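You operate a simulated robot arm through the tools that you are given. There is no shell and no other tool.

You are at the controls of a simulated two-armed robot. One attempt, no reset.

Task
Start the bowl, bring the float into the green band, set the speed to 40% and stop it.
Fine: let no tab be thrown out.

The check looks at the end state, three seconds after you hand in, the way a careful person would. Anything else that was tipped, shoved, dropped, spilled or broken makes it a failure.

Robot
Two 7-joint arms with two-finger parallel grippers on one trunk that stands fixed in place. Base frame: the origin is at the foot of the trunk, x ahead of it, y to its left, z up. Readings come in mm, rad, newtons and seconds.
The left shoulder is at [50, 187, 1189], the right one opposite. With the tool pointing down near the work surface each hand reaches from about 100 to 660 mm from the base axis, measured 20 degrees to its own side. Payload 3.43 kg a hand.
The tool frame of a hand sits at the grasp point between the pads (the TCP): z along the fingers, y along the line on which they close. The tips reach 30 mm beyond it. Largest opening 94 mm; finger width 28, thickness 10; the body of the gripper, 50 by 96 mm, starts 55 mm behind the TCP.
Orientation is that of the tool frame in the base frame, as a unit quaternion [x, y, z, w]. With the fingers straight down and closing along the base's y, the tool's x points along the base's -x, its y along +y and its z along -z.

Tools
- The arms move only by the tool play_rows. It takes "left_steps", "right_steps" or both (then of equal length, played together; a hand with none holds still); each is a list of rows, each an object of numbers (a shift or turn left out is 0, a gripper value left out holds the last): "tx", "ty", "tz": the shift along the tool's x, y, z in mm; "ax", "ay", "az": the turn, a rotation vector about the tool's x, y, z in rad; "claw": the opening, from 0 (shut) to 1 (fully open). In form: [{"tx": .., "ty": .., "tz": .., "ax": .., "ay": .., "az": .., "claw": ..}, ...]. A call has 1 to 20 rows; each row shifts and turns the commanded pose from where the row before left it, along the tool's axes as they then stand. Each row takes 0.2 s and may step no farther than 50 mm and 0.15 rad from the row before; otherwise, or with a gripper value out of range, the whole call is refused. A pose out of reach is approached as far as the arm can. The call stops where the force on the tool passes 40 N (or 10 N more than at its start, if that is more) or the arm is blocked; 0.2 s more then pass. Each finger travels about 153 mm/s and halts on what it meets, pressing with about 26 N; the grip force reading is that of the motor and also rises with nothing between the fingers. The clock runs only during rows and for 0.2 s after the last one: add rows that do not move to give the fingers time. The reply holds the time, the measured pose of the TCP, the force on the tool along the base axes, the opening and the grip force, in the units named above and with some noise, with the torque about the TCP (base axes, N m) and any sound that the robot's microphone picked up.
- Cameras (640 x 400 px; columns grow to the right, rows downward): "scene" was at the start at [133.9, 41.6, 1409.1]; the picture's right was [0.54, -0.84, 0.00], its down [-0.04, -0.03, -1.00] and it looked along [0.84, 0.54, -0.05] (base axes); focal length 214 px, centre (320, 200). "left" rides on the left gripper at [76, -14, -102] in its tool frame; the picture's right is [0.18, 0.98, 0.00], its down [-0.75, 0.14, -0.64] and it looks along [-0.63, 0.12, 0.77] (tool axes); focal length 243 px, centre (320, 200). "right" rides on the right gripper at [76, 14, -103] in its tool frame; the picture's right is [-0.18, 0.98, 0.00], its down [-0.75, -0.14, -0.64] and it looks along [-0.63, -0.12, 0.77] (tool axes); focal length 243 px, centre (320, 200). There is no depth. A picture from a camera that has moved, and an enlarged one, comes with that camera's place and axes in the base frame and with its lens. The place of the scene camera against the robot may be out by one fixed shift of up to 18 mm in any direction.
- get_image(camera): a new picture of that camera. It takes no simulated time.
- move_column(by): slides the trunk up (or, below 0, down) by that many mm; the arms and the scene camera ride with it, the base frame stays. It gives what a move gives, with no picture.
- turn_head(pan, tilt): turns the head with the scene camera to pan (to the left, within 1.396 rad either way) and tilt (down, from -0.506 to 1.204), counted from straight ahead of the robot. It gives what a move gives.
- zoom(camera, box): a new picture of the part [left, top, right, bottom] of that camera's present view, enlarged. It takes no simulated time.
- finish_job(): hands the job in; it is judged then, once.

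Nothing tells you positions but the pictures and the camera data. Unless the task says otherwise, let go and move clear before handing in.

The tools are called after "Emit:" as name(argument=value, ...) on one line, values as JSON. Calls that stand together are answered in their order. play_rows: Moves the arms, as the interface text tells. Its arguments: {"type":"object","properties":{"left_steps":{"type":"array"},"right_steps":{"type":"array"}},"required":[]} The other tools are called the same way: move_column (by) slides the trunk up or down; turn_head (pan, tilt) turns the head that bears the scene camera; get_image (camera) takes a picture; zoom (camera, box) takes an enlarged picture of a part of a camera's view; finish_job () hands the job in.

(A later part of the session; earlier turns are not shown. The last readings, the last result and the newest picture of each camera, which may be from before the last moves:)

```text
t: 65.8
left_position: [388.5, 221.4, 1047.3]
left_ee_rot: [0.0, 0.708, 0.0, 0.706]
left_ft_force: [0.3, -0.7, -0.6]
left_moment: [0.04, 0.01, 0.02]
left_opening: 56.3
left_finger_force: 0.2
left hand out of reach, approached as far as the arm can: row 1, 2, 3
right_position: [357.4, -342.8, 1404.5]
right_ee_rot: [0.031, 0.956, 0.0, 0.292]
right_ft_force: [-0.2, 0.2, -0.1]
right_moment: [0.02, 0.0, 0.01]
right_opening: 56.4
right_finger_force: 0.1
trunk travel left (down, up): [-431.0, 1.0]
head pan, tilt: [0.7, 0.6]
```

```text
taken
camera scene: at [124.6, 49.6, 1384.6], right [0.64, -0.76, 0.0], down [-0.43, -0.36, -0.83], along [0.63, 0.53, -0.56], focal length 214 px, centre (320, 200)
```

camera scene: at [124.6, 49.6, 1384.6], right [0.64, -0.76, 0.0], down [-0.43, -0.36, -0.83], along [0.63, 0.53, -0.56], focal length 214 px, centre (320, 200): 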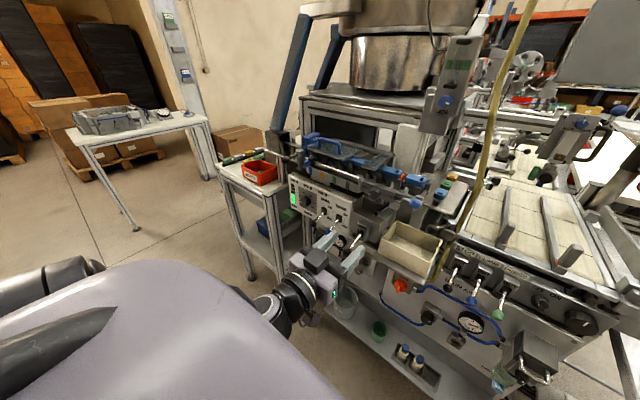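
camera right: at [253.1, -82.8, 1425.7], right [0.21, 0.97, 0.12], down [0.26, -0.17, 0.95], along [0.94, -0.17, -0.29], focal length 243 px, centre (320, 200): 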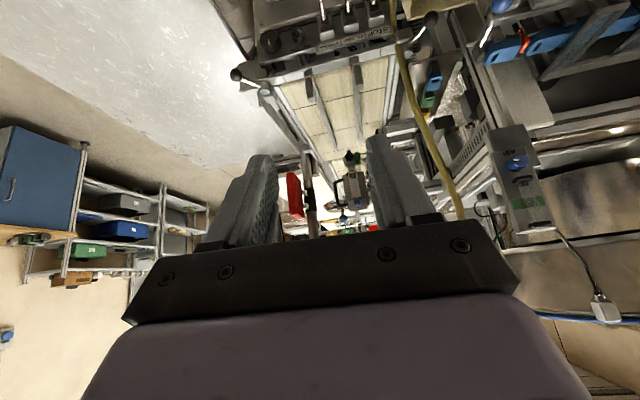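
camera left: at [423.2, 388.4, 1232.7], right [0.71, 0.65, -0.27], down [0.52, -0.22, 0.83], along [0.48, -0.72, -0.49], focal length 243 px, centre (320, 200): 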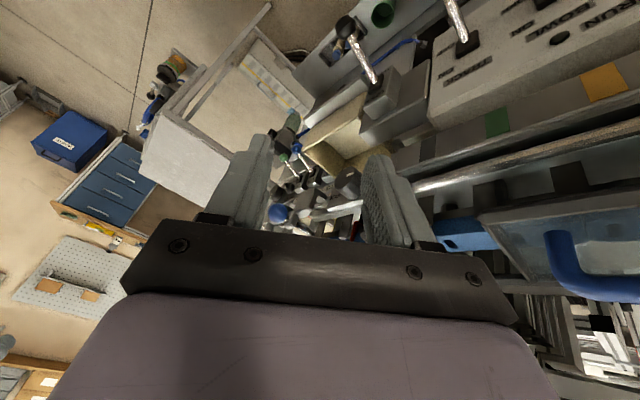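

It's stuck near a shoulder singularity with the upper arm straight out. I'll drop the hand to let the elbow fall, then push forward and up.

Emit:
play_rows(left_steps=[{"tx": 40}, {"tx": 40}, {"tx": 40}, {"tx": 40}, {"tx": 30}, {}])

Emit:
get_image(camera="scene")

Emit:
get_image(camera="left")

```text
t: 67.2
left_position: [388.3, 220.6, 856.3]
left_ee_rot: [0.0, 0.707, 0.0, 0.707]
left_ft_force: [-0.5, -0.3, -0.1]
left_moment: [0.03, 0.01, 0.01]
left_opening: 56.3
left_finger_force: 0.0
right_position: [357.0, -343.2, 1404.5]
right_ee_rot: [0.031, 0.956, 0.001, 0.292]
right_ft_force: [-0.5, -0.4, 0.3]
right_moment: [0.0, 0.0, 0.0]
right_opening: 56.3
right_finger_force: 0.1
trunk travel left (down, up): [-431.0, 1.0]
head pan, tilt: [0.7, 0.6]
```

```text
taken
camera scene: at [124.6, 49.5, 1384.6], right [0.64, -0.76, 0.0], down [-0.43, -0.36, -0.83], along [0.63, 0.53, -0.56], focal length 214 px, centre (320, 200)
```

scene: 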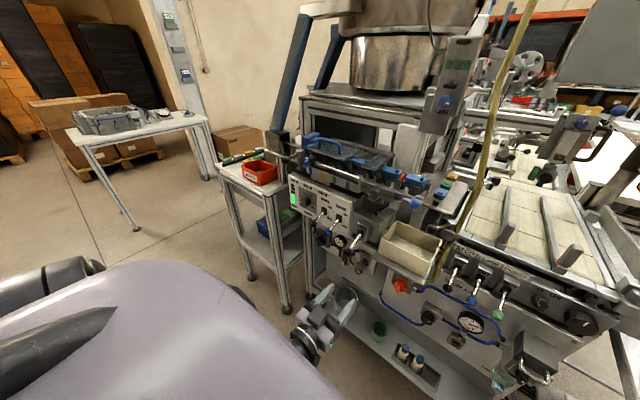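

```text
taken
camera left: at [285.1, 205.1, 779.2], right [0.0, 0.98, -0.18], down [-0.64, 0.14, 0.76], along [0.77, 0.12, 0.63], focal length 243 px, centre (320, 200)
```

left: 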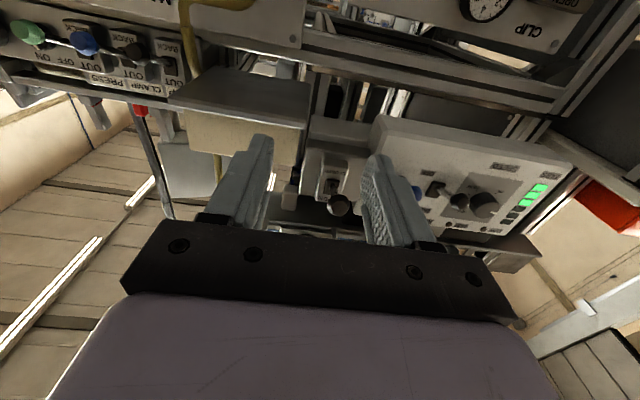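

Emit:
play_rows(left_steps=[{"tz": 20}, {"tz": 20}, {"tx": -30}, {"tx": -30}, {"tx": -30}, {"tx": -30}, {"tx": -30}, {}])

Emit:
get_image(camera="scene")

```text
t: 69.0
left_position: [408.4, 232.9, 1008.4]
left_ee_rot: [-0.001, 0.708, 0.0, 0.706]
left_ft_force: [-0.2, -0.5, -0.1]
left_moment: [0.0, 0.0, -0.02]
left_opening: 56.3
left_finger_force: 0.1
left hand out of reach, approached as far as the arm can: row 2, 7
right_position: [357.3, -343.4, 1405.2]
right_ee_rot: [0.031, 0.956, 0.001, 0.291]
right_ft_force: [-0.4, 0.6, -0.3]
right_moment: [-0.01, -0.03, -0.01]
right_opening: 56.5
right_finger_force: 0.0
trunk travel left (down, up): [-431.0, 1.0]
head pan, tilt: [0.7, 0.6]
```

```text
taken
camera scene: at [124.7, 49.5, 1384.5], right [0.64, -0.76, 0.0], down [-0.43, -0.36, -0.83], along [0.63, 0.53, -0.56], focal length 214 px, centre (320, 200)
```

scene: 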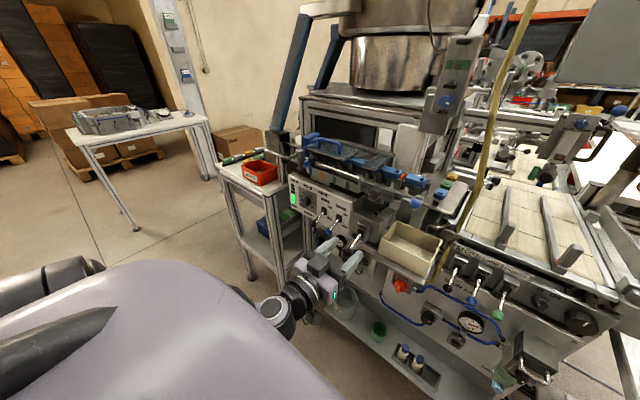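

Emit:
play_rows(left_steps=[{"tz": -15, "tx": 10, "ty": -20}, {"tz": -15, "tx": 20, "ty": -30}, {"tz": -10, "tx": 20, "ty": -35}, {"tx": 20, "ty": -35}, {"tx": 20, "ty": -35}, {"ty": -35}, {"ty": -35}, {}])

Emit:
get_image(camera="scene")

```text
t: 71.0
left_position: [340.3, 161.2, 946.4]
left_ee_rot: [-0.017, 0.678, 0.037, 0.734]
left_ft_force: [-0.3, -0.5, 0.1]
left_moment: [-0.01, -0.02, -0.01]
left_opening: 56.2
left_finger_force: 0.1
left hand out of reach, approached as far as the arm can: row 3, 4, 5, 6, 7
right_position: [356.8, -343.2, 1406.3]
right_ee_rot: [0.031, 0.956, 0.001, 0.292]
right_ft_force: [-0.2, 0.3, 0.1]
right_moment: [0.03, 0.0, 0.0]
right_opening: 56.5
right_finger_force: 0.0
trunk travel left (down, up): [-431.0, 1.0]
head pan, tilt: [0.7, 0.6]
stopped in row 8 (left hand): the arm was blocked; the commanded pose is now the measured one
```

```text
taken
camera scene: at [124.6, 49.6, 1384.6], right [0.64, -0.76, 0.0], down [-0.43, -0.36, -0.83], along [0.63, 0.53, -0.56], focal length 214 px, centre (320, 200)
```

scene: 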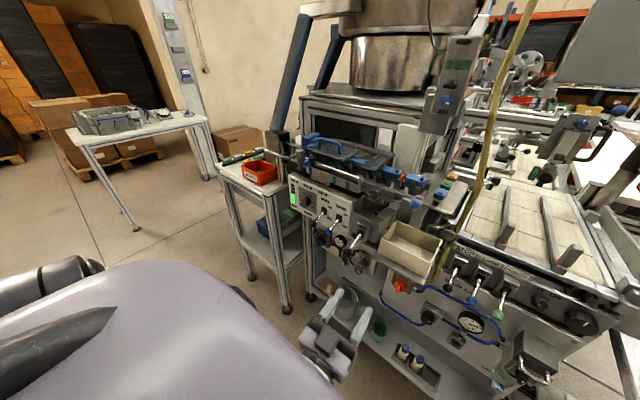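

Emit:
play_rows(left_steps=[{"ty": 35}, {"ty": 35}, {"ty": 35}, {"ay": 0.14}, {"ay": 0.14}, {"ay": 0.14}, {"ay": 0.14}, {"ay": 0.14}, {"ay": 0.14}, {"ay": 0.14}, {}])

Emit:
get_image(camera="scene")

```text
t: 73.4
left_position: [294.8, 216.7, 894.6]
left_ee_rot: [-0.03, 0.941, 0.038, 0.335]
left_ft_force: [-0.3, -0.6, -0.3]
left_moment: [-0.01, 0.01, 0.01]
left_opening: 56.5
left_finger_force: 0.1
left hand out of reach, approached as far as the arm can: row 7, 8, 9, 10
right_position: [358.4, -344.3, 1404.6]
right_ee_rot: [0.031, 0.956, 0.0, 0.291]
right_ft_force: [-0.2, 0.8, -0.3]
right_moment: [0.01, 0.0, 0.03]
right_opening: 56.7
right_finger_force: 0.1
trunk travel left (down, up): [-431.0, 1.0]
head pan, tilt: [0.7, 0.6]
```

```text
taken
camera scene: at [125.1, 49.0, 1384.5], right [0.64, -0.77, 0.0], down [-0.43, -0.36, -0.83], along [0.63, 0.53, -0.56], focal length 214 px, centre (320, 200)
```

scene: 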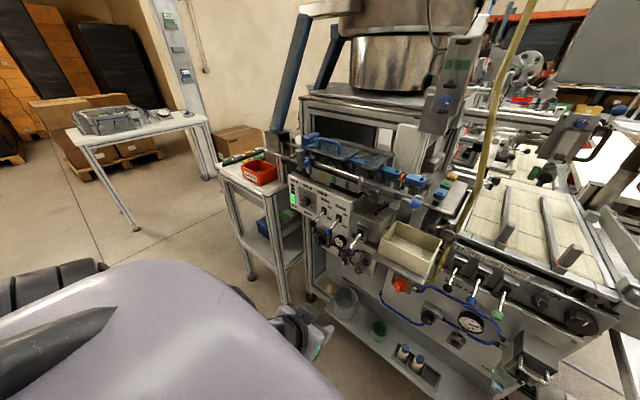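

Emit:
play_rows(left_steps=[{"tx": -29.8, "tz": -27.3}, {"tx": -29.8, "tz": -27.3}, {"tx": -29.8, "tz": -27.3}, {"tx": -29.8, "tz": -27.3}, {"tx": -29.8, "tz": -27.3}, {"tx": -29.8, "tz": -27.3}, {"tx": -29.8, "tz": -27.3}, {"tx": -29.8, "tz": -27.3}, {}])

Emit:
get_image(camera="scene")

```text
t: 75.4
left_position: [287.6, 212.5, 889.9]
left_ee_rot: [-0.032, 0.943, 0.026, 0.331]
left_ft_force: [-0.1, 0.3, -0.3]
left_moment: [0.01, 0.01, 0.0]
left_opening: 56.4
left_finger_force: 0.0
left hand out of reach, approached as far as the arm can: row 1, 2, 3, 4, 5, 6, 7, 8
right_position: [358.2, -343.6, 1404.9]
right_ee_rot: [0.031, 0.956, 0.0, 0.291]
right_ft_force: [-0.4, -0.5, 0.1]
right_moment: [0.01, -0.02, 0.0]
right_opening: 56.4
right_finger_force: 0.0
trunk travel left (down, up): [-431.0, 1.0]
head pan, tilt: [0.7, 0.6]
```

```text
taken
camera scene: at [124.6, 49.5, 1384.6], right [0.64, -0.76, 0.0], down [-0.43, -0.36, -0.83], along [0.63, 0.53, -0.56], focal length 214 px, centre (320, 200)
```

scene: 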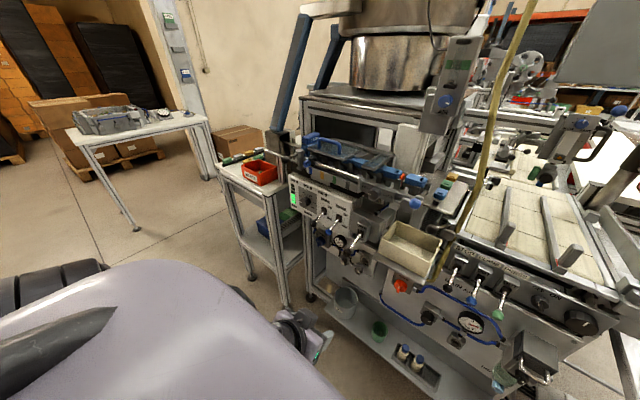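

Cornered in joint limits here. Let me look at the arm itself to understand its posture.

Emit:
turn_head(pan=1.35, tilt=0.7)

Emit:
get_image(camera="scene")

Emit:
get_image(camera="left")

```text
t: 76.4
left_position: [287.0, 212.2, 889.4]
left_ee_rot: [-0.033, 0.943, 0.026, 0.33]
left_ft_force: [-0.3, -0.2, 0.1]
left_moment: [0.0, -0.02, 0.02]
left_opening: 56.8
left_finger_force: 0.0
right_position: [357.8, -343.1, 1405.0]
right_ee_rot: [0.03, 0.956, 0.001, 0.291]
right_ft_force: [-0.4, -0.4, 0.1]
right_moment: [0.0, -0.03, 0.05]
right_opening: 56.5
right_finger_force: 0.0
trunk travel left (down, up): [-431.0, 1.0]
head pan, tilt: [1.349, 0.7]
```

```text
taken
camera scene: at [75.8, 75.5, 1375.9], right [0.98, -0.22, 0.0], down [-0.14, -0.63, -0.77], along [0.17, 0.75, -0.64], focal length 214 px, centre (320, 200)
```

scene: 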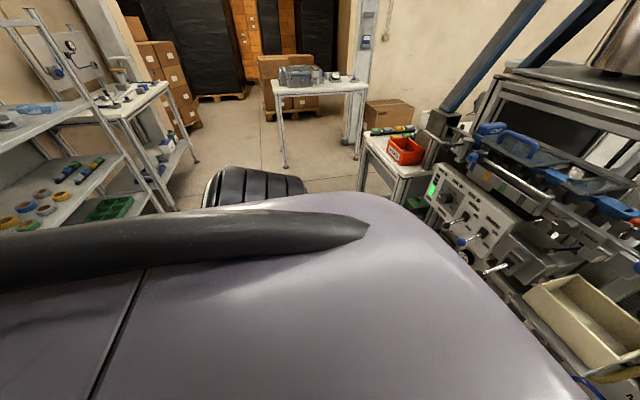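

```text
taken
camera left: at [163.8, 186.5, 921.0], right [-0.22, 0.97, -0.09], down [0.18, 0.13, 0.98], along [0.96, 0.2, -0.2], focal length 243 px, centre (320, 200)
```

left: 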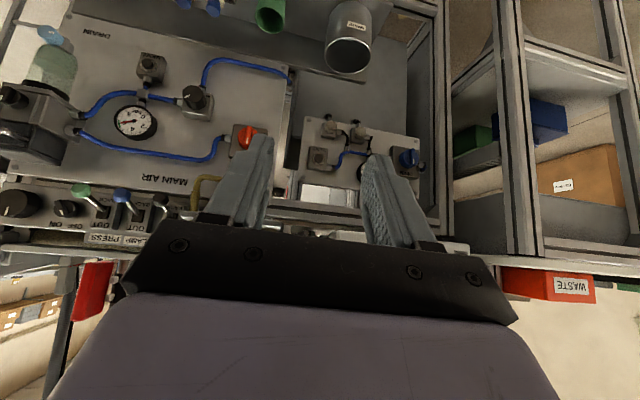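

The elbow sits out to the left like a "chicken wing". I'll yaw the hand to align with the forearm to free the wrist, then push forward.

Emit:
play_rows(left_steps=[{"ax": 0.081, "az": 0.102}, {"ax": 0.081, "az": 0.102}, {"ax": 0.081, "az": 0.102}, {"ax": 0.081, "az": 0.102}, {"ax": 0.081, "az": 0.102}, {}])

Emit:
get_image(camera="scene")

```text
t: 77.8
left_position: [208.1, 179.4, 852.9]
left_ee_rot: [0.271, 0.907, -0.082, 0.313]
left_ft_force: [0.1, -0.1, 0.4]
left_moment: [0.05, -0.02, -0.04]
left_opening: 56.5
left_finger_force: 0.0
left hand out of reach, approached as far as the arm can: row 1, 2, 3, 4, 5
right_position: [357.0, -344.5, 1404.8]
right_ee_rot: [0.03, 0.956, 0.001, 0.291]
right_ft_force: [-0.1, -0.2, 0.0]
right_moment: [-0.04, 0.02, -0.01]
right_opening: 56.3
right_finger_force: 0.2
trunk travel left (down, up): [-431.0, 1.0]
head pan, tilt: [1.349, 0.7]
```

```text
taken
camera scene: at [75.8, 75.4, 1375.9], right [0.98, -0.22, 0.0], down [-0.14, -0.63, -0.77], along [0.17, 0.75, -0.64], focal length 214 px, centre (320, 200)
```

scene: 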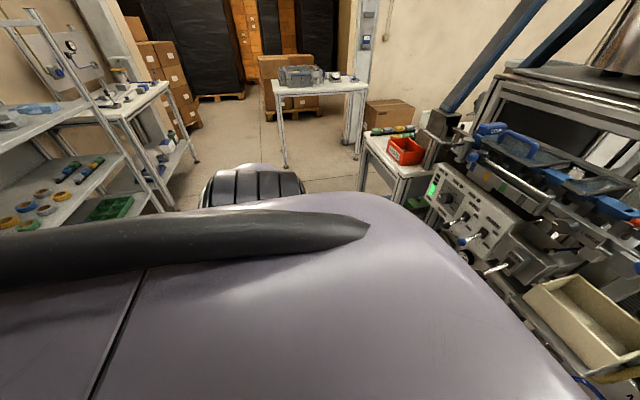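

The yaw just hit another limit. I'll undo it and retrace out to the left, then go up to a start-like high pose, where moving inward should be natural.

Emit:
play_rows(left_steps=[{"ax": -0.081, "az": -0.102}, {"ax": -0.081, "az": -0.102}, {"ax": -0.081, "az": -0.102}, {"ax": -0.081, "az": -0.102}, {"ax": -0.081, "az": -0.102}, {"ty": 35, "tz": 10}, {"ty": 35, "tz": 10}, {"ty": 35, "tz": 10}, {"ty": 35, "tz": 10}, {"ty": 35}, {"ty": 35}, {"ty": 35}, {}])

Emit:
turn_head(pan=1.0, tilt=0.5)

Emit:
get_image(camera="scene")

```text
t: 78.8
left_position: [218.0, 228.2, 866.7]
left_ee_rot: [0.064, 0.935, 0.057, 0.345]
left_ft_force: [0.5, -0.4, 0.0]
left_moment: [-0.02, -0.02, -0.03]
left_opening: 56.4
left_finger_force: 0.0
right_position: [357.8, -343.5, 1406.1]
right_ee_rot: [0.031, 0.956, 0.0, 0.291]
right_ft_force: [-0.3, 0.4, -0.1]
right_moment: [0.01, 0.0, 0.02]
right_opening: 56.6
right_finger_force: 0.0
trunk travel left (down, up): [-431.0, 1.0]
head pan, tilt: [1.349, 0.7]
stopped in row 5 (left hand): the arm was blocked; the commanded pose is now the measured one
```

```text
t: 79.7
left_position: [217.5, 227.4, 867.8]
left_ee_rot: [0.063, 0.935, 0.057, 0.344]
left_ft_force: [0.2, -0.6, 1.4]
left_moment: [0.0, 0.02, -0.03]
left_opening: 56.3
left_finger_force: 0.0
right_position: [357.2, -342.9, 1405.9]
right_ee_rot: [0.031, 0.956, 0.0, 0.291]
right_ft_force: [0.0, 0.0, -0.4]
right_moment: [-0.02, -0.01, -0.01]
right_opening: 56.1
right_finger_force: 0.0
trunk travel left (down, up): [-431.0, 1.0]
head pan, tilt: [1.0, 0.499]
```

```text
taken
camera scene: at [106.1, 69.2, 1393.6], right [0.84, -0.54, 0.0], down [-0.26, -0.4, -0.88], along [0.47, 0.74, -0.48], focal length 214 px, centre (320, 200)
```

scene: 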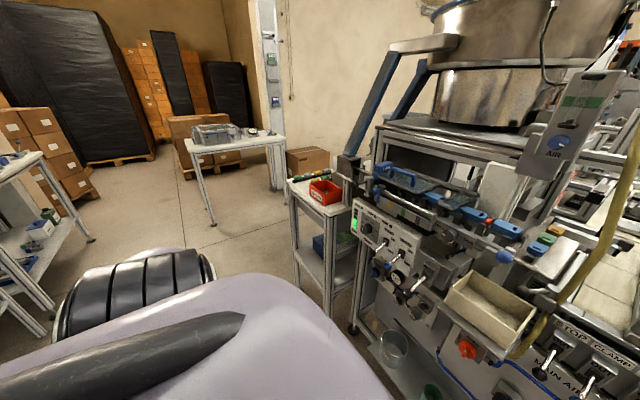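

Emit:
play_rows(left_steps=[{"tx": -10, "ty": 20, "tz": 2}, {"tx": -15, "ty": 30, "tz": 2.5}, {"tx": -20.5, "ty": 36.9, "tz": 2.5}, {"tx": -20.5, "ty": 36.9, "tz": 2.5}, {"tx": -20.5, "ty": 36.9, "tz": 2.5}, {"tx": -20.5, "ty": 36.9, "tz": 2.5}, {}])

Emit:
get_image(camera="scene")

```text
t: 81.3
left_position: [310.6, 414.4, 922.7]
left_ee_rot: [0.062, 0.936, 0.055, 0.343]
left_ft_force: [0.7, -0.3, -0.3]
left_moment: [-0.05, 0.0, 0.03]
left_opening: 56.5
left_finger_force: 0.1
left hand out of reach, approached as far as the arm can: row 1, 2, 3, 4
right_position: [357.3, -343.8, 1404.8]
right_ee_rot: [0.03, 0.956, 0.001, 0.292]
right_ft_force: [-0.8, 0.0, 0.2]
right_moment: [-0.02, 0.01, 0.0]
right_opening: 56.5
right_finger_force: 0.0
trunk travel left (down, up): [-431.0, 1.0]
head pan, tilt: [1.0, 0.499]
```

```text
taken
camera scene: at [106.1, 69.5, 1393.6], right [0.84, -0.54, 0.0], down [-0.26, -0.4, -0.88], along [0.47, 0.74, -0.48], focal length 214 px, centre (320, 200)
```

scene: 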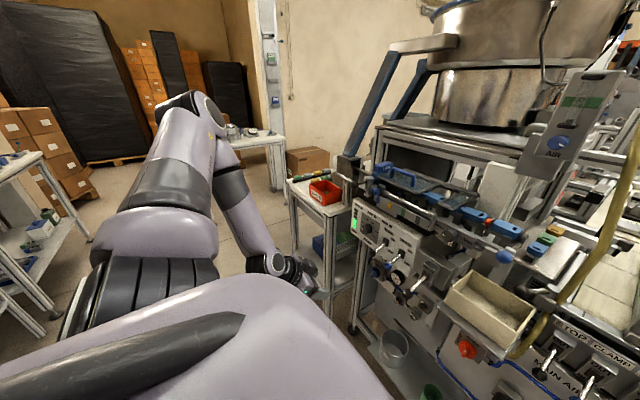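

Now the elbow is up and outboard, like the start. Rising to a high start-like pose.

Emit:
play_rows(left_steps=[{"tx": -29.6, "ty": 3.9, "tz": -27.2}, {"tx": -29.6, "ty": 3.9, "tz": -27.2}, {"tx": -29.6, "ty": 3.9, "tz": -27.2}, {"tx": -29.6, "ty": 3.9, "tz": -27.2}, {"tx": -29.6, "ty": 3.9, "tz": -27.2}, {"tx": -29.6, "ty": 3.9, "tz": -27.2}, {"tx": -29.6, "ty": 3.9, "tz": -27.2}, {"tx": -29.6, "ty": 3.9, "tz": -27.2}, {}])

Emit:
get_image(camera="scene")

```text
t: 83.3
left_position: [355.2, 402.3, 1234.9]
left_ee_rot: [0.056, 0.938, 0.047, 0.338]
left_ft_force: [-0.3, 0.1, 0.3]
left_moment: [0.02, -0.01, 0.0]
left_opening: 56.6
left_finger_force: 0.0
left hand out of reach, approached as far as the arm can: row 3
right_position: [359.0, -344.9, 1406.2]
right_ee_rot: [0.031, 0.956, 0.0, 0.291]
right_ft_force: [0.9, -0.6, 0.0]
right_moment: [-0.04, 0.0, 0.0]
right_opening: 56.4
right_finger_force: 0.0
trunk travel left (down, up): [-431.0, 1.0]
head pan, tilt: [1.0, 0.499]
```

```text
taken
camera scene: at [104.4, 73.0, 1409.3], right [0.87, -0.5, 0.0], down [-0.16, -0.28, -0.95], along [0.47, 0.82, -0.32], focal length 214 px, centre (320, 200)
```

scene: 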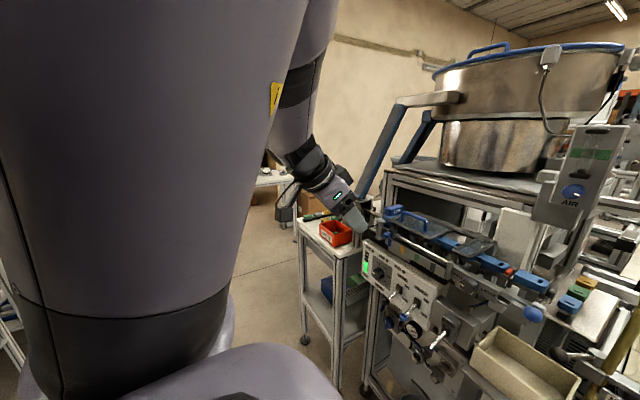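

The raised upper arm is crowding the head, so I'll turn the head to the right, away from it, and look again.

Emit:
turn_head(pan=-0.25, tilt=0.2)

Emit:
get_image(camera="scene")

```text
t: 84.7
left_position: [355.6, 401.5, 1240.5]
left_ee_rot: [0.061, 0.937, 0.053, 0.341]
left_ft_force: [0.1, -0.5, -0.6]
left_moment: [-0.03, 0.01, 0.0]
left_opening: 56.4
left_finger_force: 0.1
right_position: [357.7, -343.4, 1404.7]
right_ee_rot: [0.032, 0.956, 0.0, 0.291]
right_ft_force: [-0.1, -0.3, 0.0]
right_moment: [0.02, 0.0, 0.0]
right_opening: 56.5
right_finger_force: 0.1
trunk travel left (down, up): [-431.0, 1.0]
head pan, tilt: [-0.25, 0.201]
```

```text
taken
camera scene: at [118.9, 61.7, 1426.1], right [0.74, -0.67, 0.0], down [-0.1, -0.11, -0.99], along [0.66, 0.74, -0.15], focal length 214 px, centre (320, 200)
```

scene: 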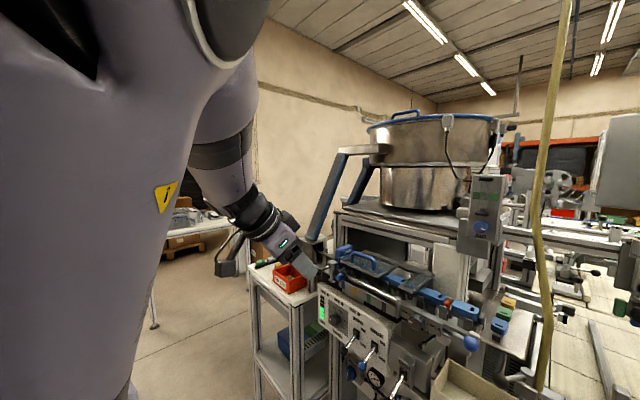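

Emit:
play_rows(left_steps=[{"ty": 25, "tx": 10, "tz": 8}, {"ty": 25, "tx": 10, "tz": 8}, {"ty": 25, "tx": 15, "tz": 12}, {"ty": 25, "tx": 15, "tz": 12}, {}])

Emit:
get_image(camera="scene")

```text
t: 85.9
left_position: [352.6, 511.1, 1193.5]
left_ee_rot: [0.062, 0.935, 0.055, 0.344]
left_ft_force: [-0.5, 0.5, -0.3]
left_moment: [0.04, 0.01, -0.02]
left_opening: 56.4
left_finger_force: 0.1
right_position: [357.3, -344.1, 1405.4]
right_ee_rot: [0.031, 0.956, 0.0, 0.292]
right_ft_force: [-0.2, 0.1, -0.7]
right_moment: [-0.05, 0.03, 0.0]
right_opening: 56.5
right_finger_force: 0.0
trunk travel left (down, up): [-431.0, 1.0]
head pan, tilt: [-0.25, 0.201]
```

```text
taken
camera scene: at [147.2, -30.9, 1421.3], right [-0.25, -0.97, 0.0], down [-0.19, 0.05, -0.98], along [0.95, -0.24, -0.2], focal length 214 px, centre (320, 200)
```

scene: 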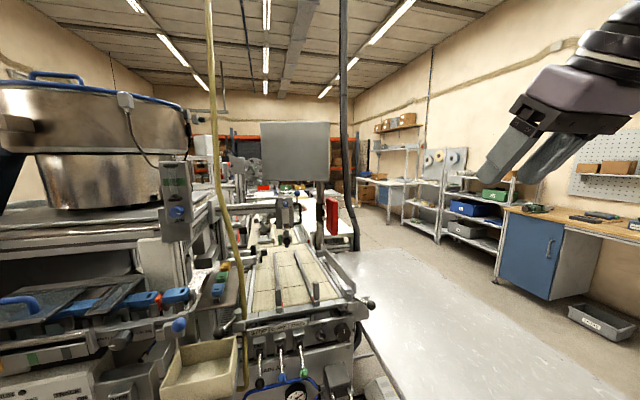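

Freed the head. Now I'll advance first while still to the left, so the elbow goes forward away from the head, then move inward at larger reach.

Emit:
play_rows(left_steps=[{"tx": -33, "ty": -10, "tz": 1.5}, {"tx": -33, "ty": -10, "tz": 1.5}, {"tx": -33, "ty": -10, "tz": 1.5}, {"tx": -33, "ty": -10, "tz": 1.5}, {"tx": -33, "ty": -10, "tz": 1.5}, {"tx": -33, "ty": -10, "tz": 1.5}, {}])

Emit:
turn_head(pan=0.3, tilt=0.2)

Emit:
get_image(camera="scene")

```text
t: 87.7
left_position: [497.7, 449.2, 1274.5]
left_ee_rot: [0.03, 0.945, 0.044, 0.321]
left_ft_force: [0.7, 0.2, 0.3]
left_moment: [0.02, -0.04, -0.02]
left_opening: 56.6
left_finger_force: 0.0
right_position: [357.1, -343.3, 1405.7]
right_ee_rot: [0.032, 0.956, 0.0, 0.292]
right_ft_force: [0.4, 0.5, 0.1]
right_moment: [0.0, -0.02, -0.04]
right_opening: 56.5
right_finger_force: 0.1
trunk travel left (down, up): [-431.0, 1.0]
head pan, tilt: [-0.25, 0.201]
stopped in row 7 (left hand): the arm was blocked; the commanded pose is now the measured one
```

```text
t: 88.7
left_position: [497.8, 448.9, 1274.4]
left_ee_rot: [0.03, 0.945, 0.045, 0.322]
left_ft_force: [0.0, 0.5, -0.6]
left_moment: [-0.01, 0.0, 0.0]
left_opening: 56.7
left_finger_force: 0.2
right_position: [357.0, -343.0, 1405.7]
right_ee_rot: [0.031, 0.956, 0.0, 0.291]
right_ft_force: [0.9, 0.7, 0.8]
right_moment: [0.03, 0.02, 0.0]
right_opening: 56.4
right_finger_force: 0.0
trunk travel left (down, up): [-431.0, 1.0]
head pan, tilt: [0.3, 0.201]
```

```text
taken
camera scene: at [146.0, 20.1, 1421.3], right [0.29, -0.96, 0.0], down [-0.19, -0.06, -0.98], along [0.94, 0.29, -0.2], focal length 214 px, centre (320, 200)
```

scene: 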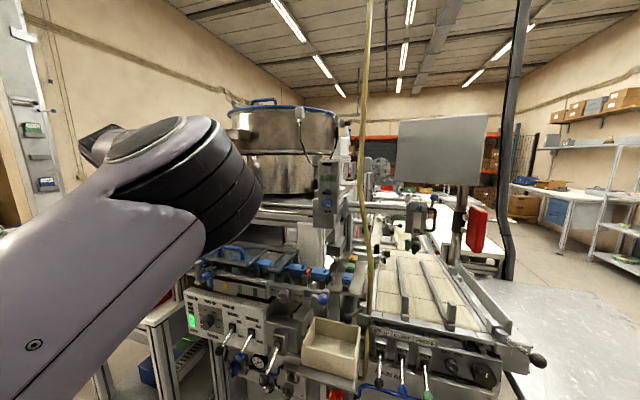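

The elbow went forward again, a different IK branch. Geometry suggests that with the trunk well lowered the wrist bends the comfortable way for a horizontal reach to AIR. I'll back off, then lower the trunk in stages while keeping the hand high.

Emit:
play_rows(left_steps=[{"ax": 0.066, "az": -0.086}, {"tx": 19.5, "tz": -40, "ty": -15}, {"tx": 19.5, "tz": -40, "ty": -15}, {"tx": -20, "tz": -26}, {"tx": -20, "tz": -26}, {}])

Emit:
get_image(camera="scene")

```text
t: 90.1
left_position: [419.4, 415.9, 1379.1]
left_ee_rot: [0.003, 0.947, 0.001, 0.322]
left_ft_force: [0.2, 0.7, -0.7]
left_moment: [0.0, 0.02, -0.03]
left_opening: 56.4
left_finger_force: 0.1
right_position: [357.7, -343.2, 1405.5]
right_ee_rot: [0.03, 0.956, 0.001, 0.291]
right_ft_force: [0.3, 0.1, 0.6]
right_moment: [0.03, 0.0, -0.02]
right_opening: 56.7
right_finger_force: 0.0
trunk travel left (down, up): [-431.0, 1.0]
head pan, tilt: [0.3, 0.201]
```

```text
taken
camera scene: at [146.2, 20.4, 1421.3], right [0.3, -0.96, 0.0], down [-0.19, -0.06, -0.98], along [0.94, 0.29, -0.2], focal length 214 px, centre (320, 200)
```

scene: 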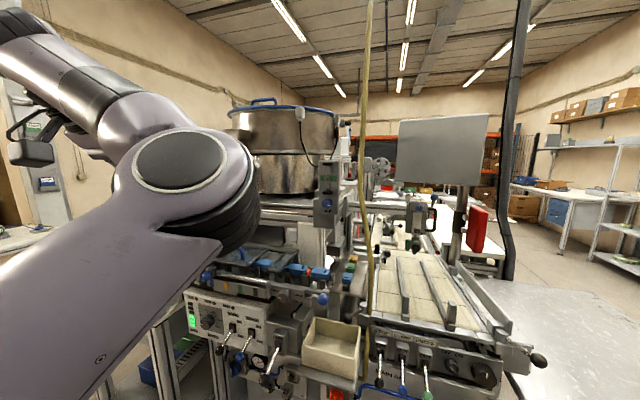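

Emit:
move_column(by=-200)

Emit:
play_rows(left_steps=[{"tx": -24, "tz": -32}, {"tx": -24, "tz": -32}, {"tx": -24, "tz": -32}, {"tx": -24, "tz": -32}, {}])

Emit:
get_image(camera="scene")

```text
t: 92.2
left_position: [419.8, 417.0, 1178.9]
left_ee_rot: [0.003, 0.947, 0.0, 0.322]
left_ft_force: [-0.5, -0.2, -0.2]
left_moment: [0.0, 0.01, -0.01]
left_opening: 56.7
left_finger_force: 0.0
right_position: [357.8, -342.3, 1206.4]
right_ee_rot: [0.031, 0.956, 0.0, 0.292]
right_ft_force: [0.2, 0.1, -0.5]
right_moment: [-0.02, 0.03, -0.01]
right_opening: 56.6
right_finger_force: 0.0
trunk travel left (down, up): [-231.0, 201.0]
head pan, tilt: [0.3, 0.201]
```

```text
t: 93.5
left_position: [416.9, 416.0, 1338.1]
left_ee_rot: [0.002, 0.947, 0.0, 0.322]
left_ft_force: [-0.5, -0.1, 0.0]
left_moment: [0.0, -0.01, -0.02]
left_opening: 56.4
left_finger_force: 0.0
right_position: [358.6, -342.7, 1204.4]
right_ee_rot: [0.032, 0.956, 0.001, 0.291]
right_ft_force: [-0.3, 0.3, -0.5]
right_moment: [0.0, 0.01, 0.01]
right_opening: 56.4
right_finger_force: 0.2
trunk travel left (down, up): [-231.0, 201.0]
head pan, tilt: [0.3, 0.201]
```

```text
taken
camera scene: at [146.0, 20.1, 1221.3], right [0.3, -0.96, 0.0], down [-0.19, -0.06, -0.98], along [0.94, 0.29, -0.2], focal length 214 px, centre (320, 200)
```

scene: 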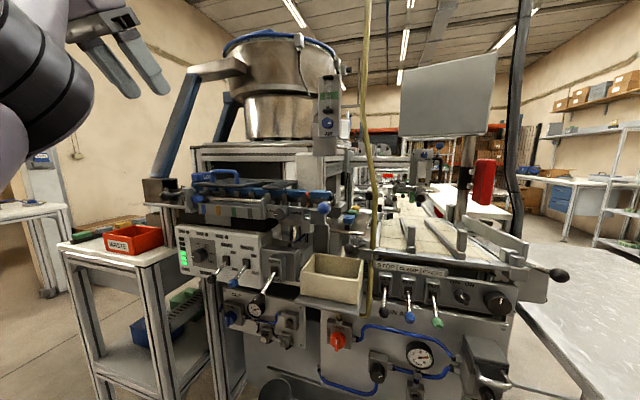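

Trunk at −174 now. Pitching the hand toward horizontal here, then I'll advance and go inward.

Emit:
play_rows(left_steps=[{"ay": -0.12}, {"ay": -0.12}, {"ay": -0.12}, {"ay": -0.12}, {"ay": -0.12}, {"ay": -0.12}, {"ay": -0.12}, {}])

Emit:
get_image(camera="scene")

```text
t: 95.2
left_position: [412.4, 437.7, 1334.6]
left_ee_rot: [-0.018, 0.732, -0.006, 0.681]
left_ft_force: [0.6, 0.8, 0.2]
left_moment: [0.01, -0.02, -0.01]
left_opening: 56.3
left_finger_force: 0.1
right_position: [357.9, -343.5, 1206.0]
right_ee_rot: [0.031, 0.956, 0.0, 0.292]
right_ft_force: [0.1, -0.6, 0.4]
right_moment: [0.01, 0.01, -0.03]
right_opening: 56.4
right_finger_force: 0.2
trunk travel left (down, up): [-231.0, 201.0]
head pan, tilt: [0.3, 0.201]
```

```text
taken
camera scene: at [146.0, 20.2, 1221.3], right [0.3, -0.96, 0.0], down [-0.19, -0.06, -0.98], along [0.94, 0.29, -0.2], focal length 214 px, centre (320, 200)
```

scene: 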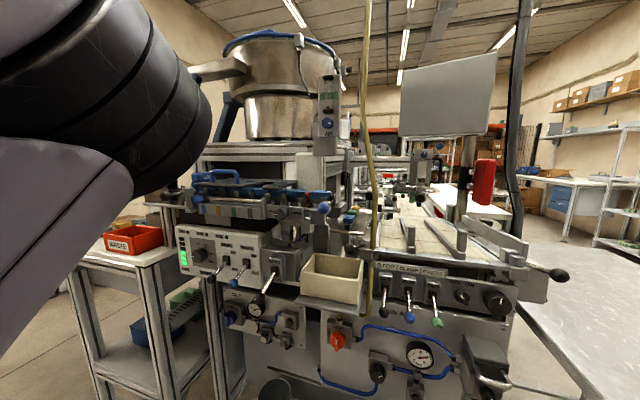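

Emit:
play_rows(left_steps=[{"tz": 24, "ty": -20, "tx": 4, "az": 0.02}, {"tz": 24, "ty": -20, "tx": 4}, {"tz": 24, "ty": -20, "tx": 4}, {"tz": 24, "ty": -20, "tx": 4}, {"tz": 24, "ty": -20, "tx": 4}, {"tz": 24, "ty": -20, "tx": 4}, {}])

Emit:
get_image(camera="scene")

```text
t: 96.8
left_position: [558.8, 304.7, 1302.7]
left_ee_rot: [0.003, 0.732, 0.009, 0.681]
left_ft_force: [-0.5, 0.1, 0.2]
left_moment: [0.03, 0.01, 0.01]
left_opening: 56.2
left_finger_force: 0.0
right_position: [356.9, -342.8, 1204.8]
right_ee_rot: [0.031, 0.956, 0.001, 0.292]
right_ft_force: [-0.1, 0.0, 0.6]
right_moment: [-0.03, 0.01, 0.0]
right_opening: 56.4
right_finger_force: 0.1
trunk travel left (down, up): [-231.0, 201.0]
head pan, tilt: [0.3, 0.201]
```

```text
taken
camera scene: at [146.0, 20.1, 1221.3], right [0.3, -0.96, 0.0], down [-0.19, -0.06, -0.98], along [0.94, 0.29, -0.2], focal length 214 px, centre (320, 200)
```

scene: 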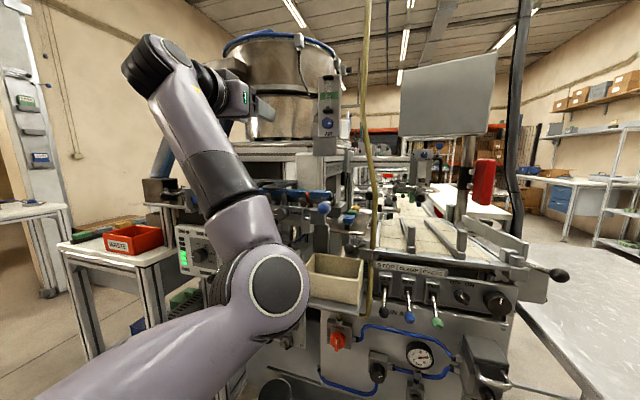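

Now the elbow is down and the hand is horizontal at (559, 305, 1303) – exactly the posture wanted. Sliding on to y≈168.

Emit:
play_rows(left_steps=[{"ty": -25, "tx": 2}, {"ty": -25, "tx": 2}, {"ty": -25, "tx": 2}, {"ty": -25, "tx": 2}, {"ty": -25, "tx": 2}, {}])

Emit:
get_image(camera="scene")

Emit:
get_image(camera="left")

```text
t: 98.2
left_position: [556.3, 182.0, 1292.8]
left_ee_rot: [0.002, 0.731, 0.012, 0.682]
left_ft_force: [0.3, -0.8, -0.6]
left_moment: [0.03, -0.01, -0.02]
left_opening: 56.3
left_finger_force: 0.1
right_position: [356.8, -342.7, 1205.8]
right_ee_rot: [0.031, 0.956, 0.0, 0.292]
right_ft_force: [0.2, 0.0, 0.6]
right_moment: [0.0, 0.0, 0.03]
right_opening: 56.4
right_finger_force: 0.1
trunk travel left (down, up): [-231.0, 201.0]
head pan, tilt: [0.3, 0.201]
```

```text
taken
camera scene: at [146.0, 20.1, 1221.3], right [0.3, -0.96, 0.0], down [-0.19, -0.06, -0.98], along [0.94, 0.29, -0.2], focal length 214 px, centre (320, 200)
```

scene: 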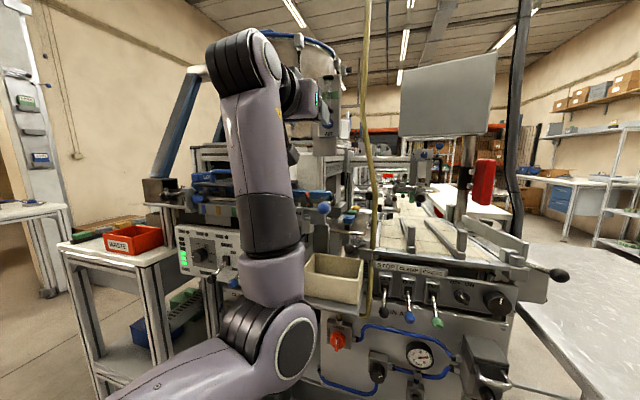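

```text
taken
camera left: at [447.8, 166.7, 1222.6], right [-0.03, 0.99, -0.17], down [-0.59, 0.12, 0.8], along [0.81, 0.12, 0.58], focal length 243 px, centre (320, 200)
```

left: 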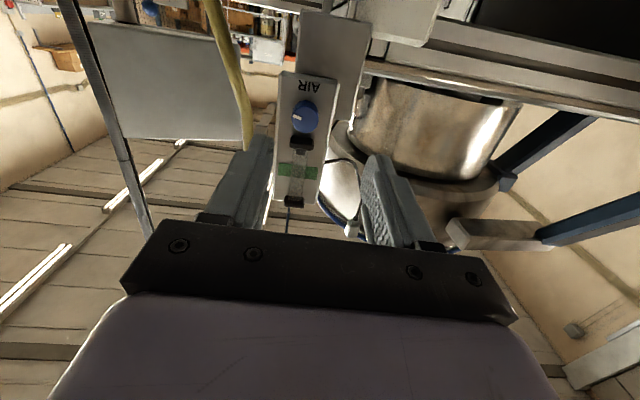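

The left hand is lined up near AIR with a comfortable posture. I'll fine-correct orientation and approach to ~14 mm short of the knob face to verify alignment.

Emit:
play_rows(left_steps=[{"ax": 0.014, "ay": -0.069, "az": -0.02}, {"ty": -7, "tx": 1.5}, {"ty": -7, "tx": 1.5}, {"tz": 22}, {"tz": 22}, {"tz": 20}, {}])

Emit:
get_image(camera="left")

Emit:
zoom(camera="scene", box=[270, 60, 370, 160])

```text
t: 99.8
left_position: [623.1, 169.1, 1282.7]
left_ee_rot: [0.001, 0.71, 0.001, 0.704]
left_ft_force: [0.0, 0.3, -0.5]
left_moment: [0.0, -0.01, 0.0]
left_opening: 56.6
left_finger_force: 0.0
right_position: [357.6, -343.0, 1204.6]
right_ee_rot: [0.03, 0.956, 0.001, 0.291]
right_ft_force: [0.1, -0.3, 0.4]
right_moment: [0.0, -0.01, 0.01]
right_opening: 56.6
right_finger_force: 0.0
trunk travel left (down, up): [-231.0, 201.0]
head pan, tilt: [0.3, 0.201]
```

```text
taken
camera left: at [519.9, 153.9, 1207.4], right [0.0, 0.98, -0.18], down [-0.64, 0.14, 0.76], along [0.77, 0.12, 0.62], focal length 243 px, centre (320, 200)
```

left: 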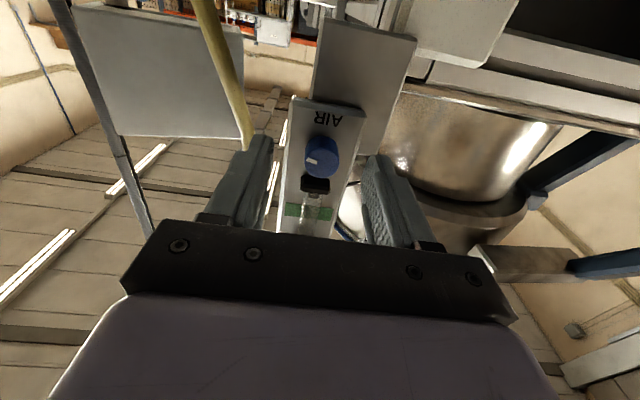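

```text
4.00 times, centred on (320, 110) of scene
camera zoom: at [146.0, 20.2, 1221.3], right [0.3, -0.96, 0.0], down [-0.19, -0.06, -0.98], along [0.94, 0.29, -0.2], focal length 858 px, centre (320, 560)
```

zoom: 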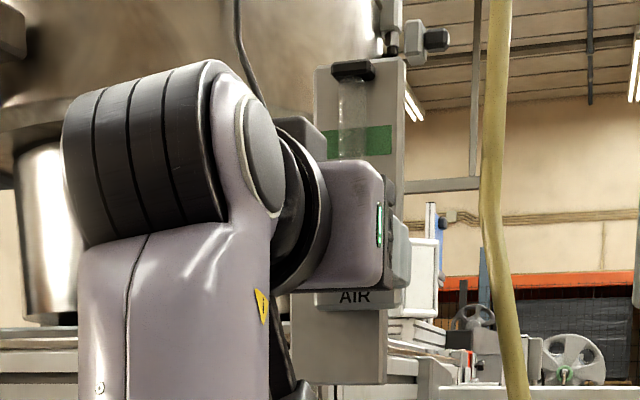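

Reach at the AIR knob is confirmed (knob axis ≈ y 169, z 1289). Now I'll retrace left and find the way down to the BOWL lever in this posture.

Emit:
play_rows(left_steps=[{"tz": -35}, {"tz": -35}, {"ty": 30, "tz": -5}, {"ty": 30, "tz": -5}, {"ty": 30, "tz": -5}, {"ty": 30, "tz": -5}, {"ty": 20, "tz": -25}, {"ty": 20, "tz": -25}, {"ty": 20, "tz": -25}, {}])

Emit:
get_image(camera="scene")

```text
t: 102.0
left_position: [460.5, 346.9, 1287.8]
left_ee_rot: [0.002, 0.711, -0.003, 0.703]
left_ft_force: [-0.4, -0.6, 0.3]
left_moment: [-0.02, 0.02, 0.0]
left_opening: 56.6
left_finger_force: 0.1
right_position: [357.8, -344.5, 1205.4]
right_ee_rot: [0.031, 0.956, 0.0, 0.292]
right_ft_force: [0.8, -0.4, 0.6]
right_moment: [0.01, -0.03, -0.02]
right_opening: 56.4
right_finger_force: 0.0
trunk travel left (down, up): [-231.0, 201.0]
head pan, tilt: [0.3, 0.201]
```

```text
taken
camera scene: at [146.0, 20.3, 1221.3], right [0.3, -0.96, 0.0], down [-0.19, -0.06, -0.98], along [0.94, 0.29, -0.2], focal length 214 px, centre (320, 200)
```

scene: 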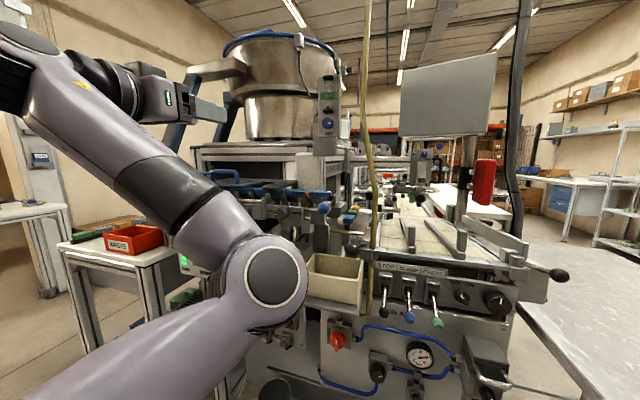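

Emit:
play_rows(left_steps=[{"tx": 35, "tz": -5, "ty": 8, "claw": 0}, {"tx": 35, "tz": -5, "ty": 8}, {"tx": 35, "tz": -5, "ty": 8}, {"tx": 35, "tz": -5, "ty": 8}, {"tx": 35, "tz": -5, "ty": 8}, {"tx": 35, "tz": -5, "ty": 8}, {"tx": 35, "tz": -5, "ty": 8}, {}])

Emit:
get_image(camera="scene")

```text
t: 103.8
left_position: [409.6, 423.5, 1062.6]
left_ee_rot: [0.009, 0.709, -0.007, 0.705]
left_ft_force: [-1.4, -0.3, 0.1]
left_moment: [0.0, 0.01, -0.02]
left_opening: 0.0
left_finger_force: 25.6
left hand out of reach, approached as far as the arm can: row 3, 4, 5, 6
right_position: [356.7, -343.4, 1206.0]
right_ee_rot: [0.032, 0.956, 0.0, 0.291]
right_ft_force: [-0.3, -0.4, -0.4]
right_moment: [0.0, -0.01, 0.02]
right_opening: 56.1
right_finger_force: 0.0
trunk travel left (down, up): [-231.0, 201.0]
head pan, tilt: [0.3, 0.201]
```

```text
taken
camera scene: at [146.0, 20.2, 1221.3], right [0.3, -0.96, 0.0], down [-0.19, -0.06, -0.98], along [0.94, 0.29, -0.2], focal length 214 px, centre (320, 200)
```

scene: 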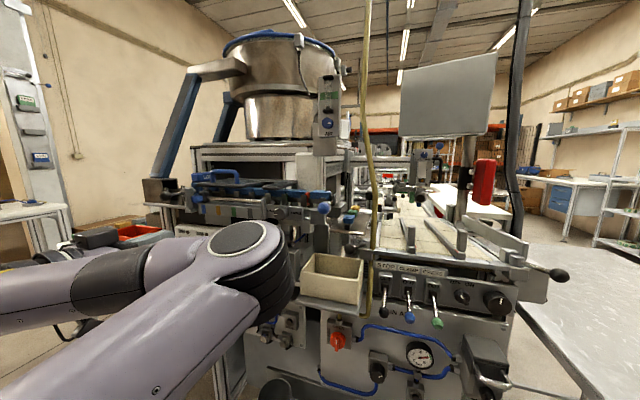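

Emit:
play_rows(left_steps=[{"tx": 35, "ty": -5}, {"tx": 35, "ty": -5}, {"tx": 35, "ty": -5}, {"tx": 35, "ty": -5}, {"tx": 30}, {}])

Emit:
get_image(camera="scene")

Emit:
get_image(camera="left")

```text
t: 105.2
left_position: [408.8, 403.0, 892.5]
left_ee_rot: [0.007, 0.709, -0.007, 0.705]
left_ft_force: [-0.4, 0.0, 0.0]
left_moment: [0.03, -0.01, 0.01]
left_opening: 0.0
left_finger_force: 25.8
right_position: [358.4, -343.0, 1205.8]
right_ee_rot: [0.03, 0.956, 0.001, 0.293]
right_ft_force: [0.4, 0.7, 0.5]
right_moment: [0.02, 0.03, 0.02]
right_opening: 56.1
right_finger_force: 0.1
trunk travel left (down, up): [-231.0, 201.0]
head pan, tilt: [0.3, 0.201]
```

```text
taken
camera scene: at [146.0, 20.3, 1221.3], right [0.3, -0.96, 0.0], down [-0.19, -0.06, -0.98], along [0.94, 0.29, -0.2], focal length 214 px, centre (320, 200)
```

scene: 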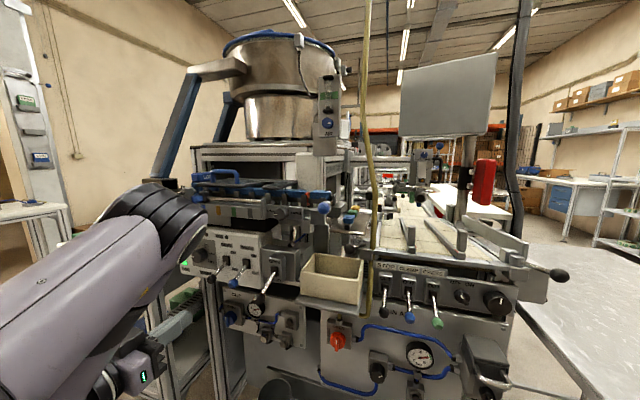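

```text
taken
camera left: at [305.0, 389.5, 816.6], right [0.02, 0.98, -0.18], down [-0.64, 0.15, 0.76], along [0.77, 0.1, 0.63], focal length 243 px, centre (320, 200)
```

left: 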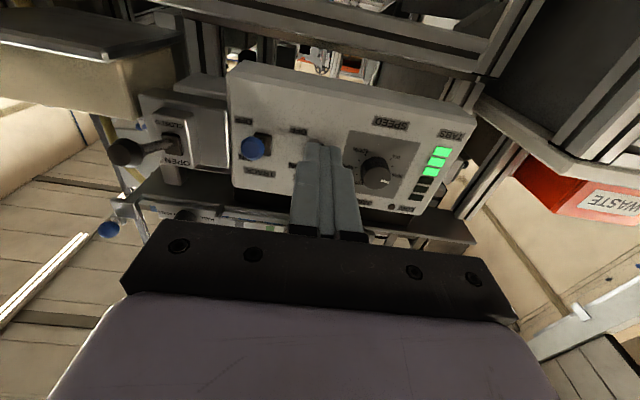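

The hand is under the BOWL lever line at (409, 403, 892). Zooming to read dial and lever in this view before acting.

Emit:
zoom(camera="left", box=[220, 50, 480, 220])

Emit:
zoom(camera="scene", box=[170, 210, 310, 310])

Emit:
zoom(camera="scene", box=[290, 60, 370, 160])

```text
2.35 times, centred on (350, 135) of left
camera zoom: at [305.0, 389.5, 816.6], right [0.02, 0.98, -0.18], down [-0.64, 0.15, 0.76], along [0.77, 0.1, 0.63], focal length 571 px, centre (249, 353)
```

zoom: 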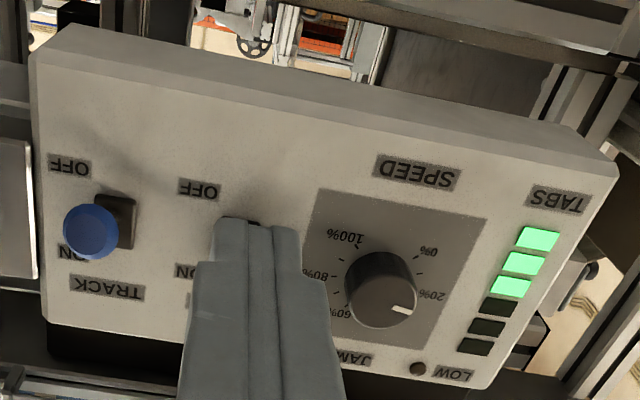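

```text
4.00 times, centred on (240, 260) of scene
camera zoom: at [146.0, 20.3, 1221.3], right [0.3, -0.96, 0.0], down [-0.19, -0.06, -0.98], along [0.94, 0.29, -0.2], focal length 858 px, centre (640, -40)
```

zoom: 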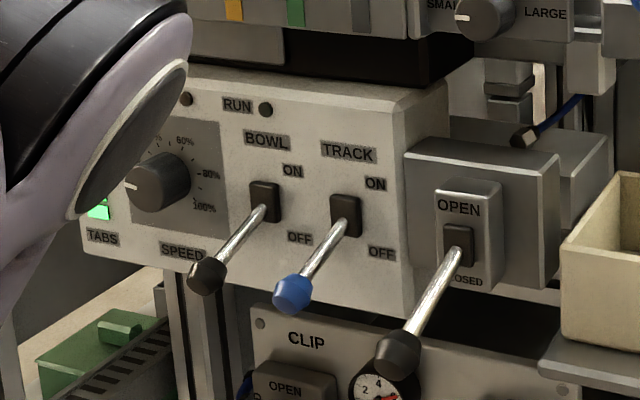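

```text
4.00 times, centred on (330, 110) of scene
camera zoom: at [146.0, 20.3, 1221.3], right [0.3, -0.96, 0.0], down [-0.19, -0.06, -0.98], along [0.94, 0.29, -0.2], focal length 858 px, centre (280, 560)
```

zoom: 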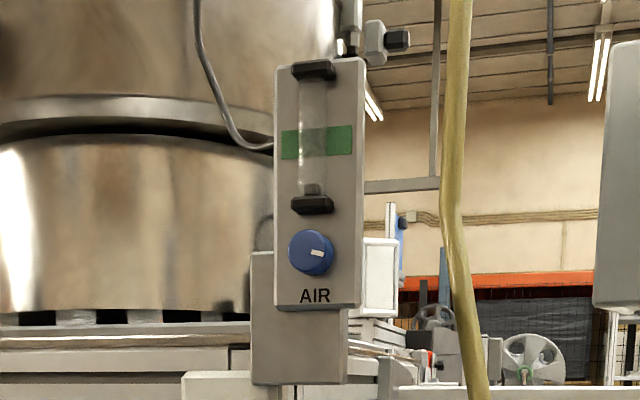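

Everything reads as expected: float at the bottom, BOWL off. A quick dry run to the speed dial first, to be sure its pose is reachable before anything is running.

Emit:
play_rows(left_steps=[{"ty": 26, "tx": -20}, {"ty": 26, "tx": -20}, {"ty": 25, "tx": -22}, {"tz": 30}, {"tz": 30}, {"tz": 30}, {}])

Emit:
get_image(camera="left")

Emit:
get_image(camera="scene")

```text
t: 106.8
left_position: [502.5, 478.3, 955.4]
left_ee_rot: [0.007, 0.709, -0.006, 0.706]
left_ft_force: [-0.9, -0.4, 0.0]
left_moment: [-0.02, 0.03, -0.02]
left_opening: 0.0
left_finger_force: 25.7
right_position: [357.6, -342.3, 1205.2]
right_ee_rot: [0.031, 0.956, 0.0, 0.291]
right_ft_force: [-0.1, 0.1, 0.2]
right_moment: [-0.02, 0.03, 0.0]
right_opening: 56.6
right_finger_force: 0.1
trunk travel left (down, up): [-231.0, 201.0]
head pan, tilt: [0.3, 0.201]
```

```text
taken
camera left: at [397.6, 465.0, 878.6], right [0.02, 0.98, -0.18], down [-0.63, 0.15, 0.76], along [0.77, 0.1, 0.63], focal length 243 px, centre (320, 200)
```

left: 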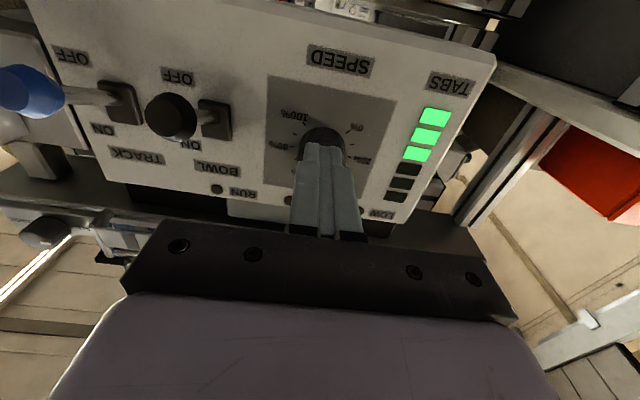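

```text
taken
camera scene: at [146.1, 20.1, 1221.3], right [0.3, -0.96, 0.0], down [-0.19, -0.06, -0.98], along [0.94, 0.29, -0.2], focal length 214 px, centre (320, 200)
```

scene: 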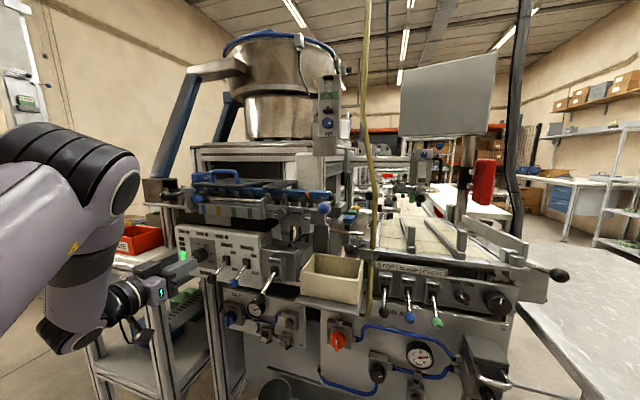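

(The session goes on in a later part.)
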